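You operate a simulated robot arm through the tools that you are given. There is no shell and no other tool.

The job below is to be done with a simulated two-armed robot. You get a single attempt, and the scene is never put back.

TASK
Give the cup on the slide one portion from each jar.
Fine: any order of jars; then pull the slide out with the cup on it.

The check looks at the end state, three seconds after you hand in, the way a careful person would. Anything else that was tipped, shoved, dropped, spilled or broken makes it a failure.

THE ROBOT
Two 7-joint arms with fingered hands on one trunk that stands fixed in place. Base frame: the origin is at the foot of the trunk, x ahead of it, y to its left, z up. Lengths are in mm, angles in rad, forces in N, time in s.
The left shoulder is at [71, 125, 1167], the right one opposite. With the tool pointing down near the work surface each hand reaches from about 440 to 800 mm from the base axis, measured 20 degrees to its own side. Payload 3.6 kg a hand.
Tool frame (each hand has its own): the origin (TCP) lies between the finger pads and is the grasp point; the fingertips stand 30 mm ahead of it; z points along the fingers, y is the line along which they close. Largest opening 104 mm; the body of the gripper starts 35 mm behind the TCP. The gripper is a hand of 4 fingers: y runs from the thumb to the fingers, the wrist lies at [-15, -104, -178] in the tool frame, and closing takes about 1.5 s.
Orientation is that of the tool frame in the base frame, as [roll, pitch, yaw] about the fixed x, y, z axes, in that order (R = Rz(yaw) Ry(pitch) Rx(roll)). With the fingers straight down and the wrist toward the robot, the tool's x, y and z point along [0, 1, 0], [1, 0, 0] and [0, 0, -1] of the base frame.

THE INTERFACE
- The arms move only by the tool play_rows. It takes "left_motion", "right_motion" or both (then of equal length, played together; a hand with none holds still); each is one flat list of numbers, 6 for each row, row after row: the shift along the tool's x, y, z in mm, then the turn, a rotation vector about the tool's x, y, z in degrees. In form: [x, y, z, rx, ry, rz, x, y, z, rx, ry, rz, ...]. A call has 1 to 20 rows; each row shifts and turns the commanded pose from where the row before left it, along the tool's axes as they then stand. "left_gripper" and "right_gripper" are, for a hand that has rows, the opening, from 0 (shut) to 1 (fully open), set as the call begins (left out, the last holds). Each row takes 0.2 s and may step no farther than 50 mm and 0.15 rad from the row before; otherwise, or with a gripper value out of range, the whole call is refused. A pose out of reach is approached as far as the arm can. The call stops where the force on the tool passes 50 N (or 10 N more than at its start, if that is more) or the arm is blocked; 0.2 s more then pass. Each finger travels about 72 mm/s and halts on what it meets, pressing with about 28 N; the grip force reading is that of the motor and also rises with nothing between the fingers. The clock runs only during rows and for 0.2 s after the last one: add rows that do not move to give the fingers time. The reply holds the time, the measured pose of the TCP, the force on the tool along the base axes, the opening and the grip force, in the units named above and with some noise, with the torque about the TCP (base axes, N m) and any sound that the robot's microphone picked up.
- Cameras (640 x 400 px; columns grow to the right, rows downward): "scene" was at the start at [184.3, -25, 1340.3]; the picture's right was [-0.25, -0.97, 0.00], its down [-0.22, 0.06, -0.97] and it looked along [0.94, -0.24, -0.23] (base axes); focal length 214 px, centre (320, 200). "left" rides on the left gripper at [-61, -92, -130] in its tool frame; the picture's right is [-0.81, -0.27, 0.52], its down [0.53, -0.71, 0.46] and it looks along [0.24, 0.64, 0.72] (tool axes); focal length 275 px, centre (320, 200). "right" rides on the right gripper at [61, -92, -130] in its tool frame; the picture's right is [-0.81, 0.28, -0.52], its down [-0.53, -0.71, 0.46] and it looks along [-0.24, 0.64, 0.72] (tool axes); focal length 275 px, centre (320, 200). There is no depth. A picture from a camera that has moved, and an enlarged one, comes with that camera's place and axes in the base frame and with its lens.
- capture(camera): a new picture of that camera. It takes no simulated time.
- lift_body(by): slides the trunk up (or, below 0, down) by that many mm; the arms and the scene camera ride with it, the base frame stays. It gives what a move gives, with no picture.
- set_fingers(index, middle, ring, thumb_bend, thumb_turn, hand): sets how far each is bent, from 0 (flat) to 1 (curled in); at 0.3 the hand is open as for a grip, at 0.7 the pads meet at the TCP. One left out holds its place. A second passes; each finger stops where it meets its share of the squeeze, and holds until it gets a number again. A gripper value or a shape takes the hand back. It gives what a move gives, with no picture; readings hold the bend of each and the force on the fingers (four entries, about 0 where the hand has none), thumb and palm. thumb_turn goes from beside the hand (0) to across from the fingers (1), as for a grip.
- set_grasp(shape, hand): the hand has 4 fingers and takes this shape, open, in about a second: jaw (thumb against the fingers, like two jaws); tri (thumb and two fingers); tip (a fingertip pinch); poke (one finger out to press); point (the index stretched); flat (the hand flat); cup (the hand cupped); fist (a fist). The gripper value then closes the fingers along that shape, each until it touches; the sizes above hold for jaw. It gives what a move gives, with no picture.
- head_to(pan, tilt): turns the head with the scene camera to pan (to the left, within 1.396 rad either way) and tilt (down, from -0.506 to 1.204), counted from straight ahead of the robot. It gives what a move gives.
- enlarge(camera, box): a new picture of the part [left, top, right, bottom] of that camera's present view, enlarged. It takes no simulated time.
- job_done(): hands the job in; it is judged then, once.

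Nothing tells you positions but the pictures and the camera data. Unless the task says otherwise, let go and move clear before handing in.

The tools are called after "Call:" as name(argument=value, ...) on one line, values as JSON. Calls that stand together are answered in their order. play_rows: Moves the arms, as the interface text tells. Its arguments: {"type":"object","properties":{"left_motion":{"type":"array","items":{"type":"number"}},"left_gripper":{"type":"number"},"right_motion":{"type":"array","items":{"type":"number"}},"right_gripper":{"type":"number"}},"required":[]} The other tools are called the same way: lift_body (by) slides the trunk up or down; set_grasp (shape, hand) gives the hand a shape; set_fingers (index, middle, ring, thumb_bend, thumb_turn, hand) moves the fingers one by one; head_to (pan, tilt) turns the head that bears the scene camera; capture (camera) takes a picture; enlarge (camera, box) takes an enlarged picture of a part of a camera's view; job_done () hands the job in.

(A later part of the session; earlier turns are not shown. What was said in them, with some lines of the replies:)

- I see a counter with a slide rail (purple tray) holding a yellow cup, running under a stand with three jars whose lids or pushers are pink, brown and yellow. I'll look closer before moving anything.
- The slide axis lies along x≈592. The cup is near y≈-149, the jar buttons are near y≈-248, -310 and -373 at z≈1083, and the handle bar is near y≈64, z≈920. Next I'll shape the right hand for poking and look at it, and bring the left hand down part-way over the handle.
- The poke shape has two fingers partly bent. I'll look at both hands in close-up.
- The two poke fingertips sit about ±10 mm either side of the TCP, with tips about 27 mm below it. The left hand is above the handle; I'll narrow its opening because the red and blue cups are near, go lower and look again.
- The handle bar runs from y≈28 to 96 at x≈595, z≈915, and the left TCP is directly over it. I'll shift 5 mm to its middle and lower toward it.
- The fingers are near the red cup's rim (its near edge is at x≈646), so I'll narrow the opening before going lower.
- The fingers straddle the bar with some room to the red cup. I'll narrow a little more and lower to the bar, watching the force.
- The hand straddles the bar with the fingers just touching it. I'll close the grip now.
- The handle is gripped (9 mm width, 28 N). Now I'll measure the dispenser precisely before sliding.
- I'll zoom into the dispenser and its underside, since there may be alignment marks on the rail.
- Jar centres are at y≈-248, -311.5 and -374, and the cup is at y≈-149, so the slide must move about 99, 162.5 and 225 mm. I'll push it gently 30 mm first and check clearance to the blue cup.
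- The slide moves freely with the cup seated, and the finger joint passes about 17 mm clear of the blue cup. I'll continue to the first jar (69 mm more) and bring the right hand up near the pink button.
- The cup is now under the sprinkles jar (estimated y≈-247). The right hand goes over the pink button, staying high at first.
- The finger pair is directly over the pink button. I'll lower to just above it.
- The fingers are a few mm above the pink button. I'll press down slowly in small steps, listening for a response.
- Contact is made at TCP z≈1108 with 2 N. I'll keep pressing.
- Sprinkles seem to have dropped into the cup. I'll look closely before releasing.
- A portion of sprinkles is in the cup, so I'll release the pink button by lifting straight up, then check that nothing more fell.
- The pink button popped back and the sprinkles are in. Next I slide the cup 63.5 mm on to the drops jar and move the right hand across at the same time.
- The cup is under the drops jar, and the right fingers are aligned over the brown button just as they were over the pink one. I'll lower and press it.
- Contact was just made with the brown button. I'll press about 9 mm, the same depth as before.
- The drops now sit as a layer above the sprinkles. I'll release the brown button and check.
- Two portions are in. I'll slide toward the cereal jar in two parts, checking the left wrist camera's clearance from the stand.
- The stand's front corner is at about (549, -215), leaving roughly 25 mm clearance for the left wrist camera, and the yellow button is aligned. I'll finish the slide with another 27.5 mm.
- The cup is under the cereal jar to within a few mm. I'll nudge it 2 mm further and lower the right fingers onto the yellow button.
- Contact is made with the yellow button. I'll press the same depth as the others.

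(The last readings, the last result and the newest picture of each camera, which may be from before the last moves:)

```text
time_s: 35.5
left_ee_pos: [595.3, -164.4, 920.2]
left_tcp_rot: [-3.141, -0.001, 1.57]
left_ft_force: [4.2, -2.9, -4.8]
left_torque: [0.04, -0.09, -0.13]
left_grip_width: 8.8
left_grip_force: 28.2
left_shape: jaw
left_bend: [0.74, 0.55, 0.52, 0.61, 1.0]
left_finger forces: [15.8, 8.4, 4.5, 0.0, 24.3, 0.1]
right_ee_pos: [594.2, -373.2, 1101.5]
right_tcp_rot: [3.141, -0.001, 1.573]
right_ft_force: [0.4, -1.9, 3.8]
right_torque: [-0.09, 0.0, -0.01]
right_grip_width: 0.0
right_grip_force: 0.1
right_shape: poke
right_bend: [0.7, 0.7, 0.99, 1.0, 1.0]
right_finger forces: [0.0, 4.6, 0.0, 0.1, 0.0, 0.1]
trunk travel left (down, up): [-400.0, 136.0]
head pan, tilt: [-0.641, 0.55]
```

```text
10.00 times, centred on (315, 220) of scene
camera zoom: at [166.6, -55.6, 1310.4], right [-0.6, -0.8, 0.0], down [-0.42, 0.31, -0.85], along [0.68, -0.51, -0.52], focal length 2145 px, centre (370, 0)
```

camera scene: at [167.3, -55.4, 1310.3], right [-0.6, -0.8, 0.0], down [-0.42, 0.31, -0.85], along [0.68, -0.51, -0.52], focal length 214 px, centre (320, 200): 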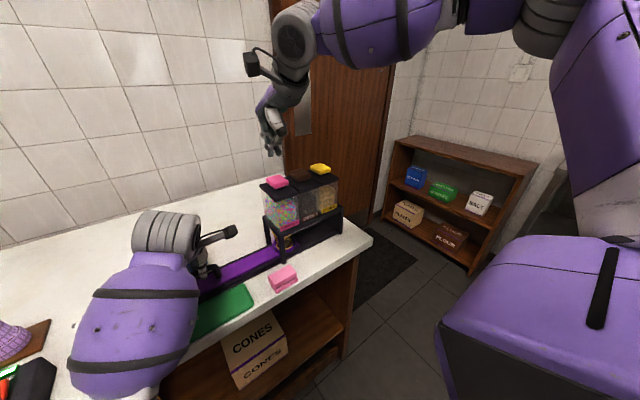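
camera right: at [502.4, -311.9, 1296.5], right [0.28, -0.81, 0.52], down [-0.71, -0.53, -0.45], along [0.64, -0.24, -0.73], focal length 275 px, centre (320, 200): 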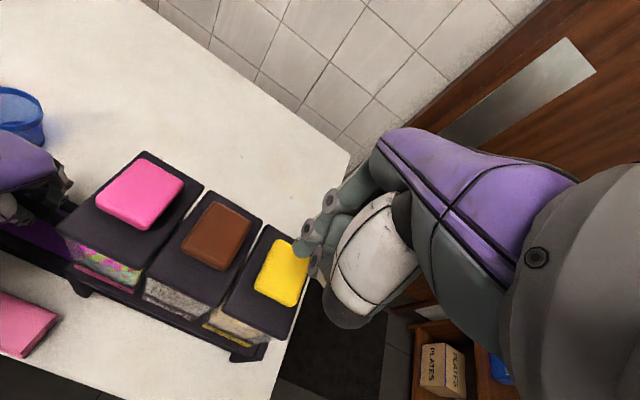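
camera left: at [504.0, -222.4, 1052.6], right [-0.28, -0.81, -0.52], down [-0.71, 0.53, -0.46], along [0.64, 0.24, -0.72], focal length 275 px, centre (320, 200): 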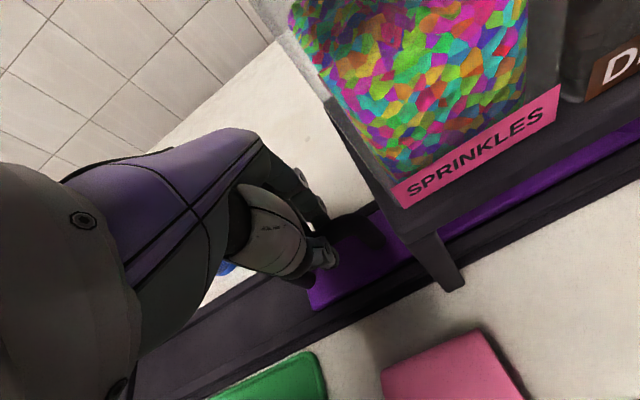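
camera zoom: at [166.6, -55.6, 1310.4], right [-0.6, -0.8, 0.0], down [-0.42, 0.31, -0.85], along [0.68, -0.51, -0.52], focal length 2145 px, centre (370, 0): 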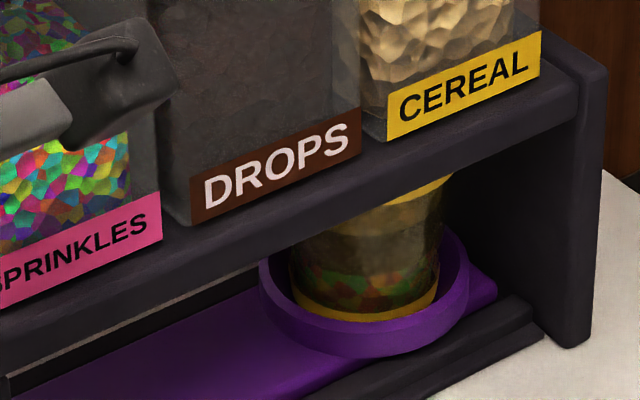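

The cereal layer appeared on top, so all three portions are in. I'll release the yellow button and raise the right hand clear, then start pulling the slide out slowly.

Call:
play_rows(right_motion=[0, 0, -6, 0, 0, 0, 0, 0, -12, 0, 0, 0, 0, 0, -16, 0, 0, 0, 0, 0, -20, 0, 0, 0, 0, 0, -25, 0, 0, 0, 0, 0, -25, 0, 0, 0, 0, 0, -25, 0, 0, 0])

Call:
enlarge(camera="scene", box=[285, 200, 345, 240])

Call:
play_rows(left_motion=[2, 0, 0, 0, 0, 0, 4, 0, 0, 0, 0, 0, 6, 0, 0, 0, 0, 0, 7, 0, 0, 0, 0, 0, 7, 0, 0, 0, 0, 0, 7, 0, 0, 0, 0, 0, 7, 0, 0, 0, 0, 0, 7, 0, 0, 0, 0, 0, 7, 0, 0, 0, 0, 0, 7, 0, 0, 0, 0, 0, 7, 0, 0, 0, 0, 0, 7, 0, 0, 0, 0, 0, 7, 0, 0, 0, 0, 0, 7, 0, 0, 0, 0, 0, 6, 0, 0, 0, 0, 0, 3, 0, 0, 0, 0, 0, 2, 0, 0, 0, 0, 0])

Call:
capture(camera="scene")

Call:
enlarge(camera="scene", box=[195, 135, 375, 285])

```text
time_s: 37.1
left_ee_pos: [595.3, -164.1, 920.2]
left_tcp_rot: [3.141, -0.001, 1.571]
left_ft_force: [4.1, -1.9, -2.5]
left_torque: [0.03, -0.09, -0.14]
left_grip_width: 8.7
left_grip_force: 27.4
left_shape: jaw
left_bend: [0.74, 0.55, 0.52, 0.61, 1.0]
left_finger forces: [15.1, 8.1, 4.5, 0.1, 24.4, 0.0]
right_ee_pos: [593.5, -374.3, 1230.4]
right_tcp_rot: [-3.142, -0.001, 1.571]
right_ft_force: [-0.6, 0.2, -0.1]
right_torque: [0.0, -0.01, -0.03]
right_grip_width: 0.0
right_grip_force: 0.0
right_shape: poke
right_bend: [0.7, 0.7, 0.99, 1.0, 1.0]
right_finger forces: [0.0, 0.0, 0.0, 0.0, 0.0, 0.0]
trunk travel left (down, up): [-400.0, 136.0]
head pan, tilt: [-0.641, 0.55]
```

```text
10.00 times, centred on (315, 220) of scene
camera zoom: at [166.8, -55.4, 1310.4], right [-0.6, -0.8, 0.0], down [-0.42, 0.31, -0.85], along [0.68, -0.51, -0.52], focal length 2145 px, centre (370, 0)
```

zoom: 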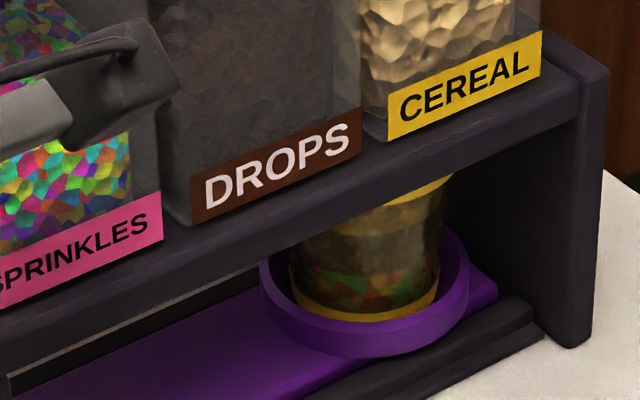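

```text
time_s: 40.7
left_ee_pos: [595.0, -63.7, 922.4]
left_tcp_rot: [-3.141, -0.001, 1.572]
left_ft_force: [4.7, -0.8, -11.8]
left_torque: [-0.04, 0.03, -0.14]
left_grip_width: 8.5
left_grip_force: 28.3
left_shape: jaw
left_bend: [0.74, 0.55, 0.52, 0.61, 1.0]
left_finger forces: [16.4, 8.7, 4.4, 0.0, 25.0, 0.0]
right_ee_pos: [594.3, -375.1, 1230.3]
right_tcp_rot: [-3.14, 0.0, 1.571]
right_ft_force: [0.8, -0.4, -0.6]
right_torque: [-0.01, 0.01, 0.02]
right_grip_width: 0.0
right_grip_force: 0.0
right_shape: poke
right_bend: [0.7, 0.7, 0.99, 1.0, 1.0]
right_finger forces: [0.0, 0.0, 0.1, 0.1, 0.0, 0.0]
trunk travel left (down, up): [-400.0, 136.0]
head pan, tilt: [-0.641, 0.55]
```

```text
taken
camera scene: at [167.6, -55.5, 1310.3], right [-0.6, -0.8, 0.0], down [-0.42, 0.31, -0.85], along [0.68, -0.51, -0.52], focal length 214 px, centre (320, 200)
```

scene: 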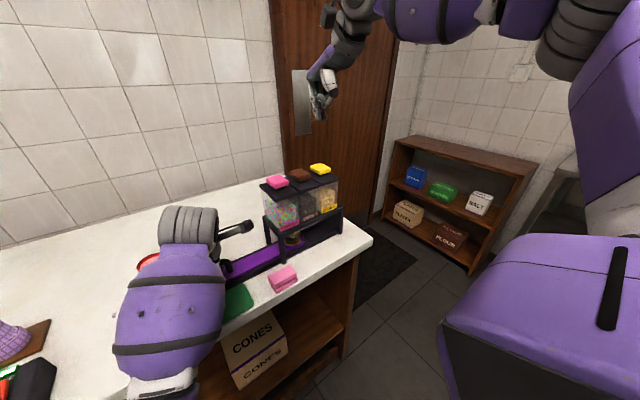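

```text
2.67 times, centred on (285, 210) of scene
camera zoom: at [167.6, -55.5, 1310.3], right [-0.6, -0.8, 0.0], down [-0.42, 0.31, -0.85], along [0.68, -0.51, -0.52], focal length 572 px, centre (413, 173)
```

zoom: 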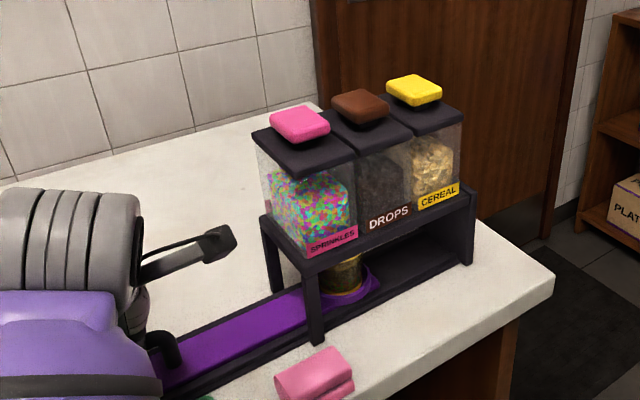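

The slide is coming out smoothly with the cup upright. I'll pull the remaining ~125 mm back to where it started.

Call:
play_rows(left_motion=[2, 0, 0, 0, 0, 0, 4, 0, 0, 0, 0, 0, 6, 0, 0, 0, 0, 0, 7, 0, 0, 0, 0, 0, 8, 0, 0, 0, 0, 0, 8, 0, 0, 0, 0, 0, 8, 0, 0, 0, 0, 0, 8, 0, 0, 0, 0, 0, 8, 0, 0, 0, 0, 0, 8, 0, 0, 0, 0, 0, 8, 0, 0, 0, 0, 0, 8, 0, 0, 0, 0, 0, 8, 0, 0, 0, 0, 0, 8, 0, 0, 0, 0, 0, 8, 0, 0, 0, 0, 0, 7, 0, 0, 0, 0, 0, 5, 0, 0, 0, 0, 0, 3, 0, 0, 0, 0, 0, 2, 0, 0, 0, 0, 0, 1, 0, 0, 0, 0, 0])

Call:
enlarge(camera="scene", box=[155, 155, 335, 305])

Call:
capture(camera="left")

Call:
capture(camera="right")

```text
time_s: 44.9
left_ee_pos: [595.8, 63.3, 920.4]
left_tcp_rot: [-3.141, -0.001, 1.572]
left_ft_force: [0.7, 1.4, -15.0]
left_torque: [0.01, 0.12, -0.09]
left_grip_width: 8.3
left_grip_force: 28.1
left_shape: jaw
left_bend: [0.74, 0.56, 0.53, 0.6, 1.0]
left_finger forces: [15.4, 8.4, 4.2, 0.0, 26.3, 0.0]
right_ee_pos: [593.6, -374.8, 1229.7]
right_tcp_rot: [-3.139, -0.001, 1.571]
right_ft_force: [-0.2, 0.8, -0.8]
right_torque: [0.02, -0.01, -0.02]
right_grip_width: 0.2
right_grip_force: 0.1
right_shape: poke
right_bend: [0.7, 0.7, 0.99, 1.0, 1.0]
right_finger forces: [0.1, 0.0, 0.1, 0.0, 0.0, 0.0]
trunk travel left (down, up): [-400.0, 136.0]
head pan, tilt: [-0.641, 0.55]
```

```text
2.67 times, centred on (245, 230) of scene
camera zoom: at [167.4, -55.1, 1310.3], right [-0.6, -0.8, 0.0], down [-0.42, 0.31, -0.85], along [0.68, -0.51, -0.52], focal length 572 px, centre (520, 120)
```

zoom: 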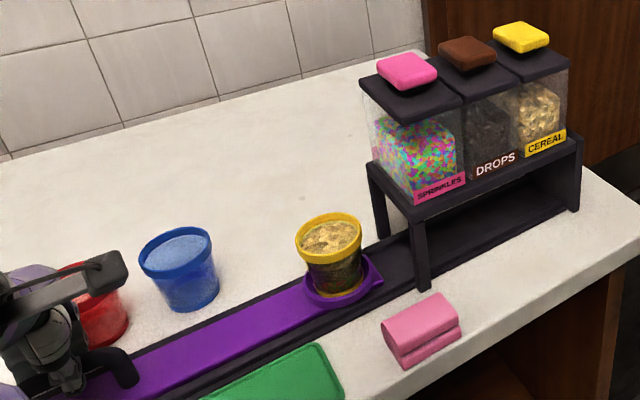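

```text
taken
camera left: at [504.0, 2.1, 1052.7], right [-0.28, -0.81, -0.52], down [-0.71, 0.53, -0.45], along [0.64, 0.24, -0.73], focal length 275 px, centre (320, 200)
```

left: 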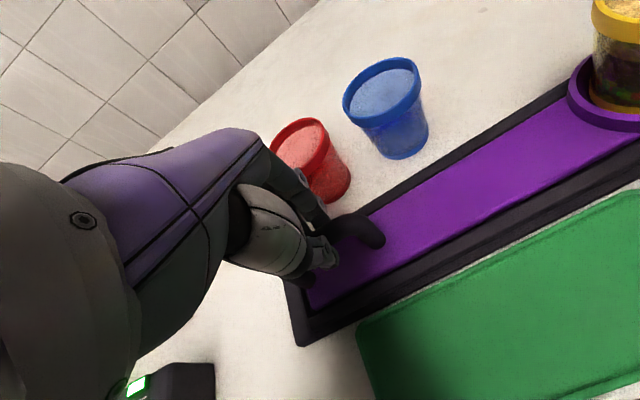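

```text
taken
camera right: at [502.6, -313.5, 1361.4], right [0.28, -0.81, 0.52], down [-0.71, -0.53, -0.45], along [0.64, -0.24, -0.73], focal length 275 px, centre (320, 200)
```

right: 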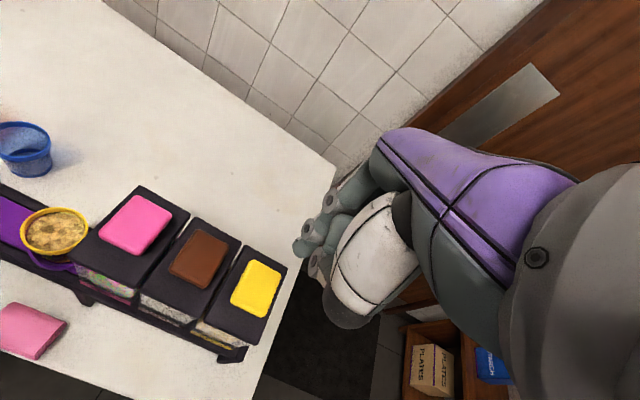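

The cup is fully out of the stand, upright and layered with all three toppings, and the slide is back at its start position. I'll open the left hand just enough and lift it straight up.

Call:
play_rows(left_motion=[0, 0, 0, 0, 0, 0, 0, 0, 0, 0, 0, 0, 0, 0, 0, 0, 0, 0, 0, 0, 0, 0, 0, 0, 0, 0, 0, 0, 0, 0], left_gripper=0.33)

Call:
enlarge(camera="left", box=[220, 80, 500, 360])

```text
time_s: 46.1
left_ee_pos: [594.3, 62.2, 921.7]
left_tcp_rot: [3.14, 0.001, 1.571]
left_ft_force: [0.2, -0.5, -0.2]
left_torque: [0.01, 0.02, -0.01]
left_grip_width: 34.1
left_grip_force: 0.1
left_shape: jaw
left_bend: [0.74, 0.52, 0.5, 0.74, 1.0]
left_finger forces: [0.2, 0.2, 0.1, 0.0, 0.1, 0.0]
right_ee_pos: [592.1, -374.1, 1230.8]
right_tcp_rot: [-3.14, -0.001, 1.571]
right_ft_force: [-0.1, 0.0, -0.1]
right_torque: [0.0, -0.02, 0.05]
right_grip_width: 0.0
right_grip_force: 0.1
right_shape: poke
right_bend: [0.7, 0.7, 0.99, 1.0, 1.0]
right_finger forces: [0.0, 0.0, 0.0, 0.0, 0.0, 0.1]
trunk travel left (down, up): [-400.0, 136.0]
head pan, tilt: [-0.641, 0.55]
```

```text
1.43 times, centred on (360, 220) of left
camera zoom: at [502.9, 1.7, 1053.5], right [-0.27, -0.81, -0.52], down [-0.71, 0.53, -0.46], along [0.64, 0.24, -0.72], focal length 393 px, centre (263, 171)
```

zoom: 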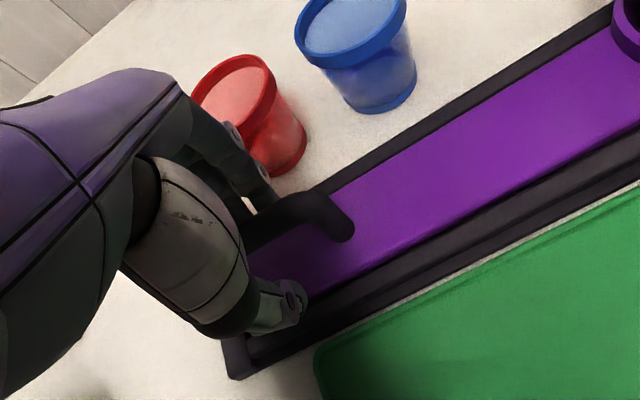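

The hand is released, with the red cup untouched. I'll lift the left hand straight up and retract the right hand upward and back as well.

Call:
play_rows(left_motion=[0, 0, -4, 0, 0, 0, 0, 0, -8, 0, 0, 0, 0, 0, -12, 0, 0, 0, 0, 0, -16, 0, 0, 0, 0, 0, -20, 0, 0, 0, 0, 0, -25, 0, 0, 0, 0, 0, -25, 0, 0, 0, 0, 0, -30, 0, 0, 0, 0, 0, -30, 0, 0, 0, 0, 0, -30, 0, 0, 0, 0, 0, -30, 0, 0, 0, 0, 0, -30, 0, 0, 0, 0, 0, -20, 0, 0, 0], right_motion=[0, 0, -10, 0, 0, 0, 0, 0, -15, 0, 0, 0, 0, 0, -20, 0, 0, 0, 0, 0, -20, 0, 0, 0, 2, -10, -10, 0, 0, 0, 10, -25, 0, 0, 0, 0, 15, -30, 0, 0, 0, 0, 15, -30, 0, 0, 0, 0, 15, -30, 0, 0, 0, 0, 15, -30, 0, 0, 0, 0, 15, -30, 0, 0, 0, 0, 15, -30, 0, 0, 0, 0, 5, -15, 0, 0, 0, 0])

Call:
head_to(pan=-0.253, tilt=0.6)

Call:
capture(camera="scene")

Call:
enlarge(camera="scene", box=[220, 120, 460, 290])

Call:
enlarge(camera="right", box=[80, 80, 380, 280])

```text
time_s: 48.9
left_ee_pos: [619.6, 60.8, 1196.1]
left_tcp_rot: [3.14, -0.002, 1.571]
left_ft_force: [0.4, -0.3, 0.3]
left_torque: [0.01, 0.02, -0.01]
left_grip_width: 34.4
left_grip_force: 0.0
left_shape: jaw
left_bend: [0.74, 0.52, 0.49, 0.74, 1.0]
left_finger forces: [0.0, 0.1, 0.0, 0.0, 0.0, 0.0]
left hand out of reach, approached as far as the arm can: row 10, 11, 12
right_ee_pos: [363.0, -264.9, 1306.3]
right_tcp_rot: [-3.141, 0.001, 1.571]
right_ft_force: [0.6, 0.9, 0.0]
right_torque: [-0.02, 0.02, -0.03]
right_grip_width: 0.0
right_grip_force: 0.0
right_shape: poke
right_bend: [0.7, 0.7, 0.99, 1.0, 1.0]
right_finger forces: [0.1, 0.0, 0.1, 0.0, 0.1, 0.0]
trunk travel left (down, up): [-400.0, 136.0]
head pan, tilt: [-0.641, 0.55]
```

```text
time_s: 49.7
left_ee_pos: [619.3, 61.9, 1195.2]
left_tcp_rot: [3.141, -0.002, 1.574]
left_ft_force: [-0.5, -0.6, 0.2]
left_torque: [-0.02, 0.02, -0.03]
left_grip_width: 34.0
left_grip_force: 0.0
left_shape: jaw
left_bend: [0.74, 0.52, 0.49, 0.74, 1.0]
left_finger forces: [0.0, 0.0, 0.0, 0.1, 0.0, 0.1]
right_ee_pos: [363.0, -264.9, 1305.7]
right_tcp_rot: [-3.14, 0.0, 1.57]
right_ft_force: [-0.1, 0.1, -0.5]
right_torque: [-0.04, 0.05, 0.03]
right_grip_width: 0.0
right_grip_force: 0.1
right_shape: poke
right_bend: [0.7, 0.7, 0.99, 1.0, 1.0]
right_finger forces: [0.0, 0.0, 0.0, 0.0, 0.1, 0.1]
trunk travel left (down, up): [-400.0, 136.0]
head pan, tilt: [-0.253, 0.6]
```

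```text
taken
camera scene: at [179.4, -23.9, 1306.0], right [-0.25, -0.97, 0.0], down [-0.55, 0.14, -0.83], along [0.8, -0.21, -0.56], focal length 214 px, centre (320, 200)
```

scene: 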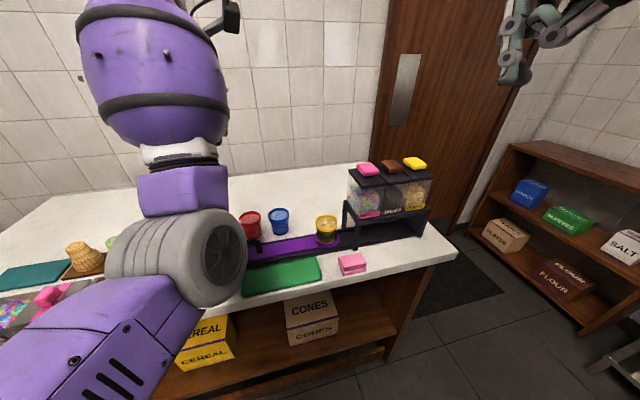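

```text
2.35 times, centred on (340, 205) of scene
camera zoom: at [179.4, -23.9, 1306.0], right [-0.25, -0.97, 0.0], down [-0.55, 0.14, -0.83], along [0.8, -0.21, -0.56], focal length 505 px, centre (273, 188)
```

zoom: 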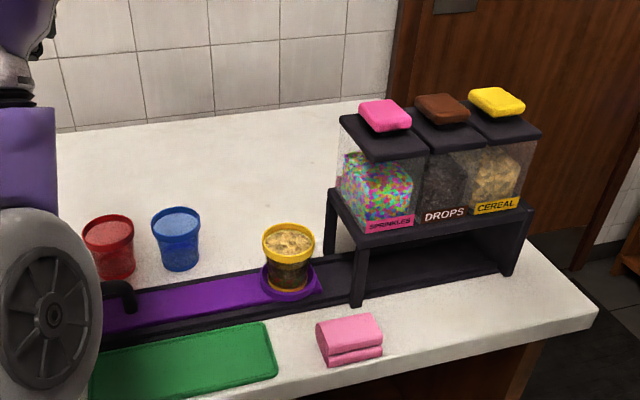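

```text
2.00 times, centred on (230, 180) of right
camera zoom: at [271.9, -203.5, 1436.9], right [0.28, -0.81, 0.52], down [-0.71, -0.53, -0.46], along [0.64, -0.24, -0.72], focal length 551 px, centre (500, 240)
```

zoom: 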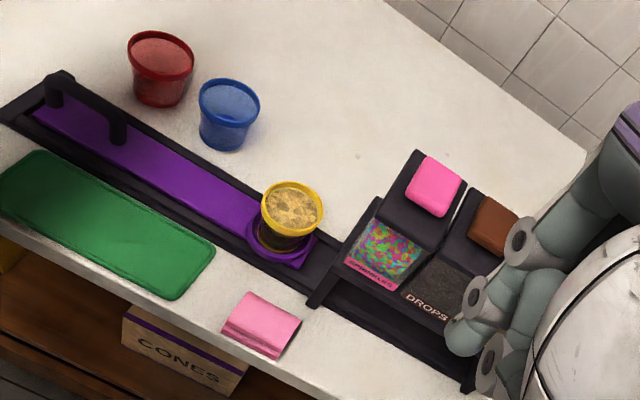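

The scene looks right: the cup is out and filled with layers, and the red and blue cups, mat and cloth are undisturbed. I'll check the left side of the counter, where the left elbow passed.

Call:
head_to(pan=0.5, tilt=0.8)

Call:
capture(camera="scene")

Call:
capture(camera="left")

```text
time_s: 50.8
left_ee_pos: [619.3, 60.2, 1196.0]
left_tcp_rot: [-3.141, 0.0, 1.572]
left_ft_force: [0.3, -0.4, 0.8]
left_torque: [0.02, -0.01, 0.02]
left_grip_width: 34.3
left_grip_force: 0.0
left_shape: jaw
left_bend: [0.74, 0.52, 0.49, 0.74, 1.0]
left_finger forces: [0.0, 0.1, 0.0, 0.0, 0.0, 0.0]
right_ee_pos: [363.6, -264.0, 1306.7]
right_tcp_rot: [-3.141, 0.0, 1.57]
right_ft_force: [0.3, -0.4, 0.3]
right_torque: [0.04, 0.02, 0.01]
right_grip_width: 0.1
right_grip_force: 0.0
right_shape: poke
right_bend: [0.7, 0.7, 0.99, 1.0, 1.0]
right_finger forces: [0.0, 0.0, 0.0, 0.0, 0.1, 0.0]
trunk travel left (down, up): [-400.0, 136.0]
head pan, tilt: [0.499, 0.799]
```

```text
taken
camera scene: at [164.8, 36.9, 1289.1], right [0.48, -0.88, 0.0], down [-0.63, -0.34, -0.7], along [0.61, 0.33, -0.72], focal length 214 px, centre (320, 200)
```

scene: 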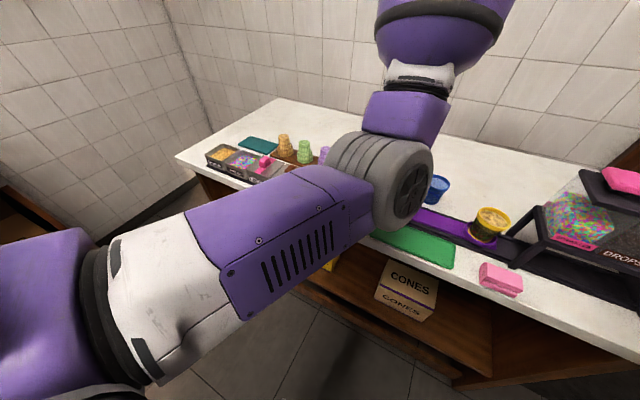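

```text
taken
camera left: at [528.3, 0.8, 1325.9], right [-0.27, -0.81, -0.52], down [-0.71, 0.53, -0.46], along [0.64, 0.24, -0.72], focal length 275 px, centre (320, 200)
```

left: 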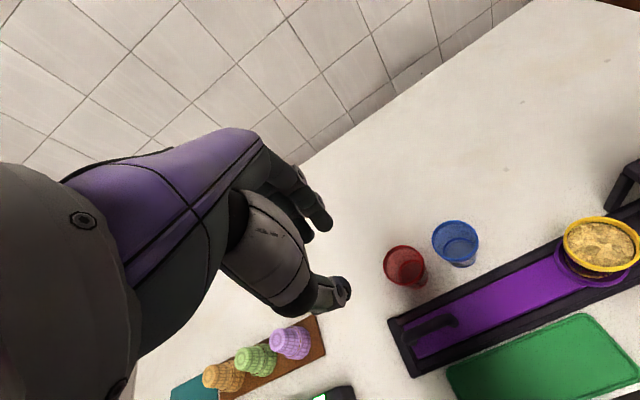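

Everything is in place: the cup holds sprinkles, drops and cereal, the slide is pulled out with the cup on it, both hands are clear, and nothing else was disturbed. I'm handing in.

Call:
job_done()

```text
The job is handed in.
```

The cup on the slide has one portion each of sprinkles, drops and cereal, and the slide is pulled out to where it started with the cup still standing in its holder. I handed the job in with both hands clear; no result has come back yet.

- **Portions:** I pressed each button once. Each time, a new layer showed in the cup, and the button came back up when I let go.
- **Surroundings:** In the last pictures, the other things on the counter that I could see were where they started. I saw nothing spilled.
- **Left arm:** It couldn't reach the top of its final lift, so it stopped lower and a little further forward than I intended. It is still well above the counter and touching nothing.
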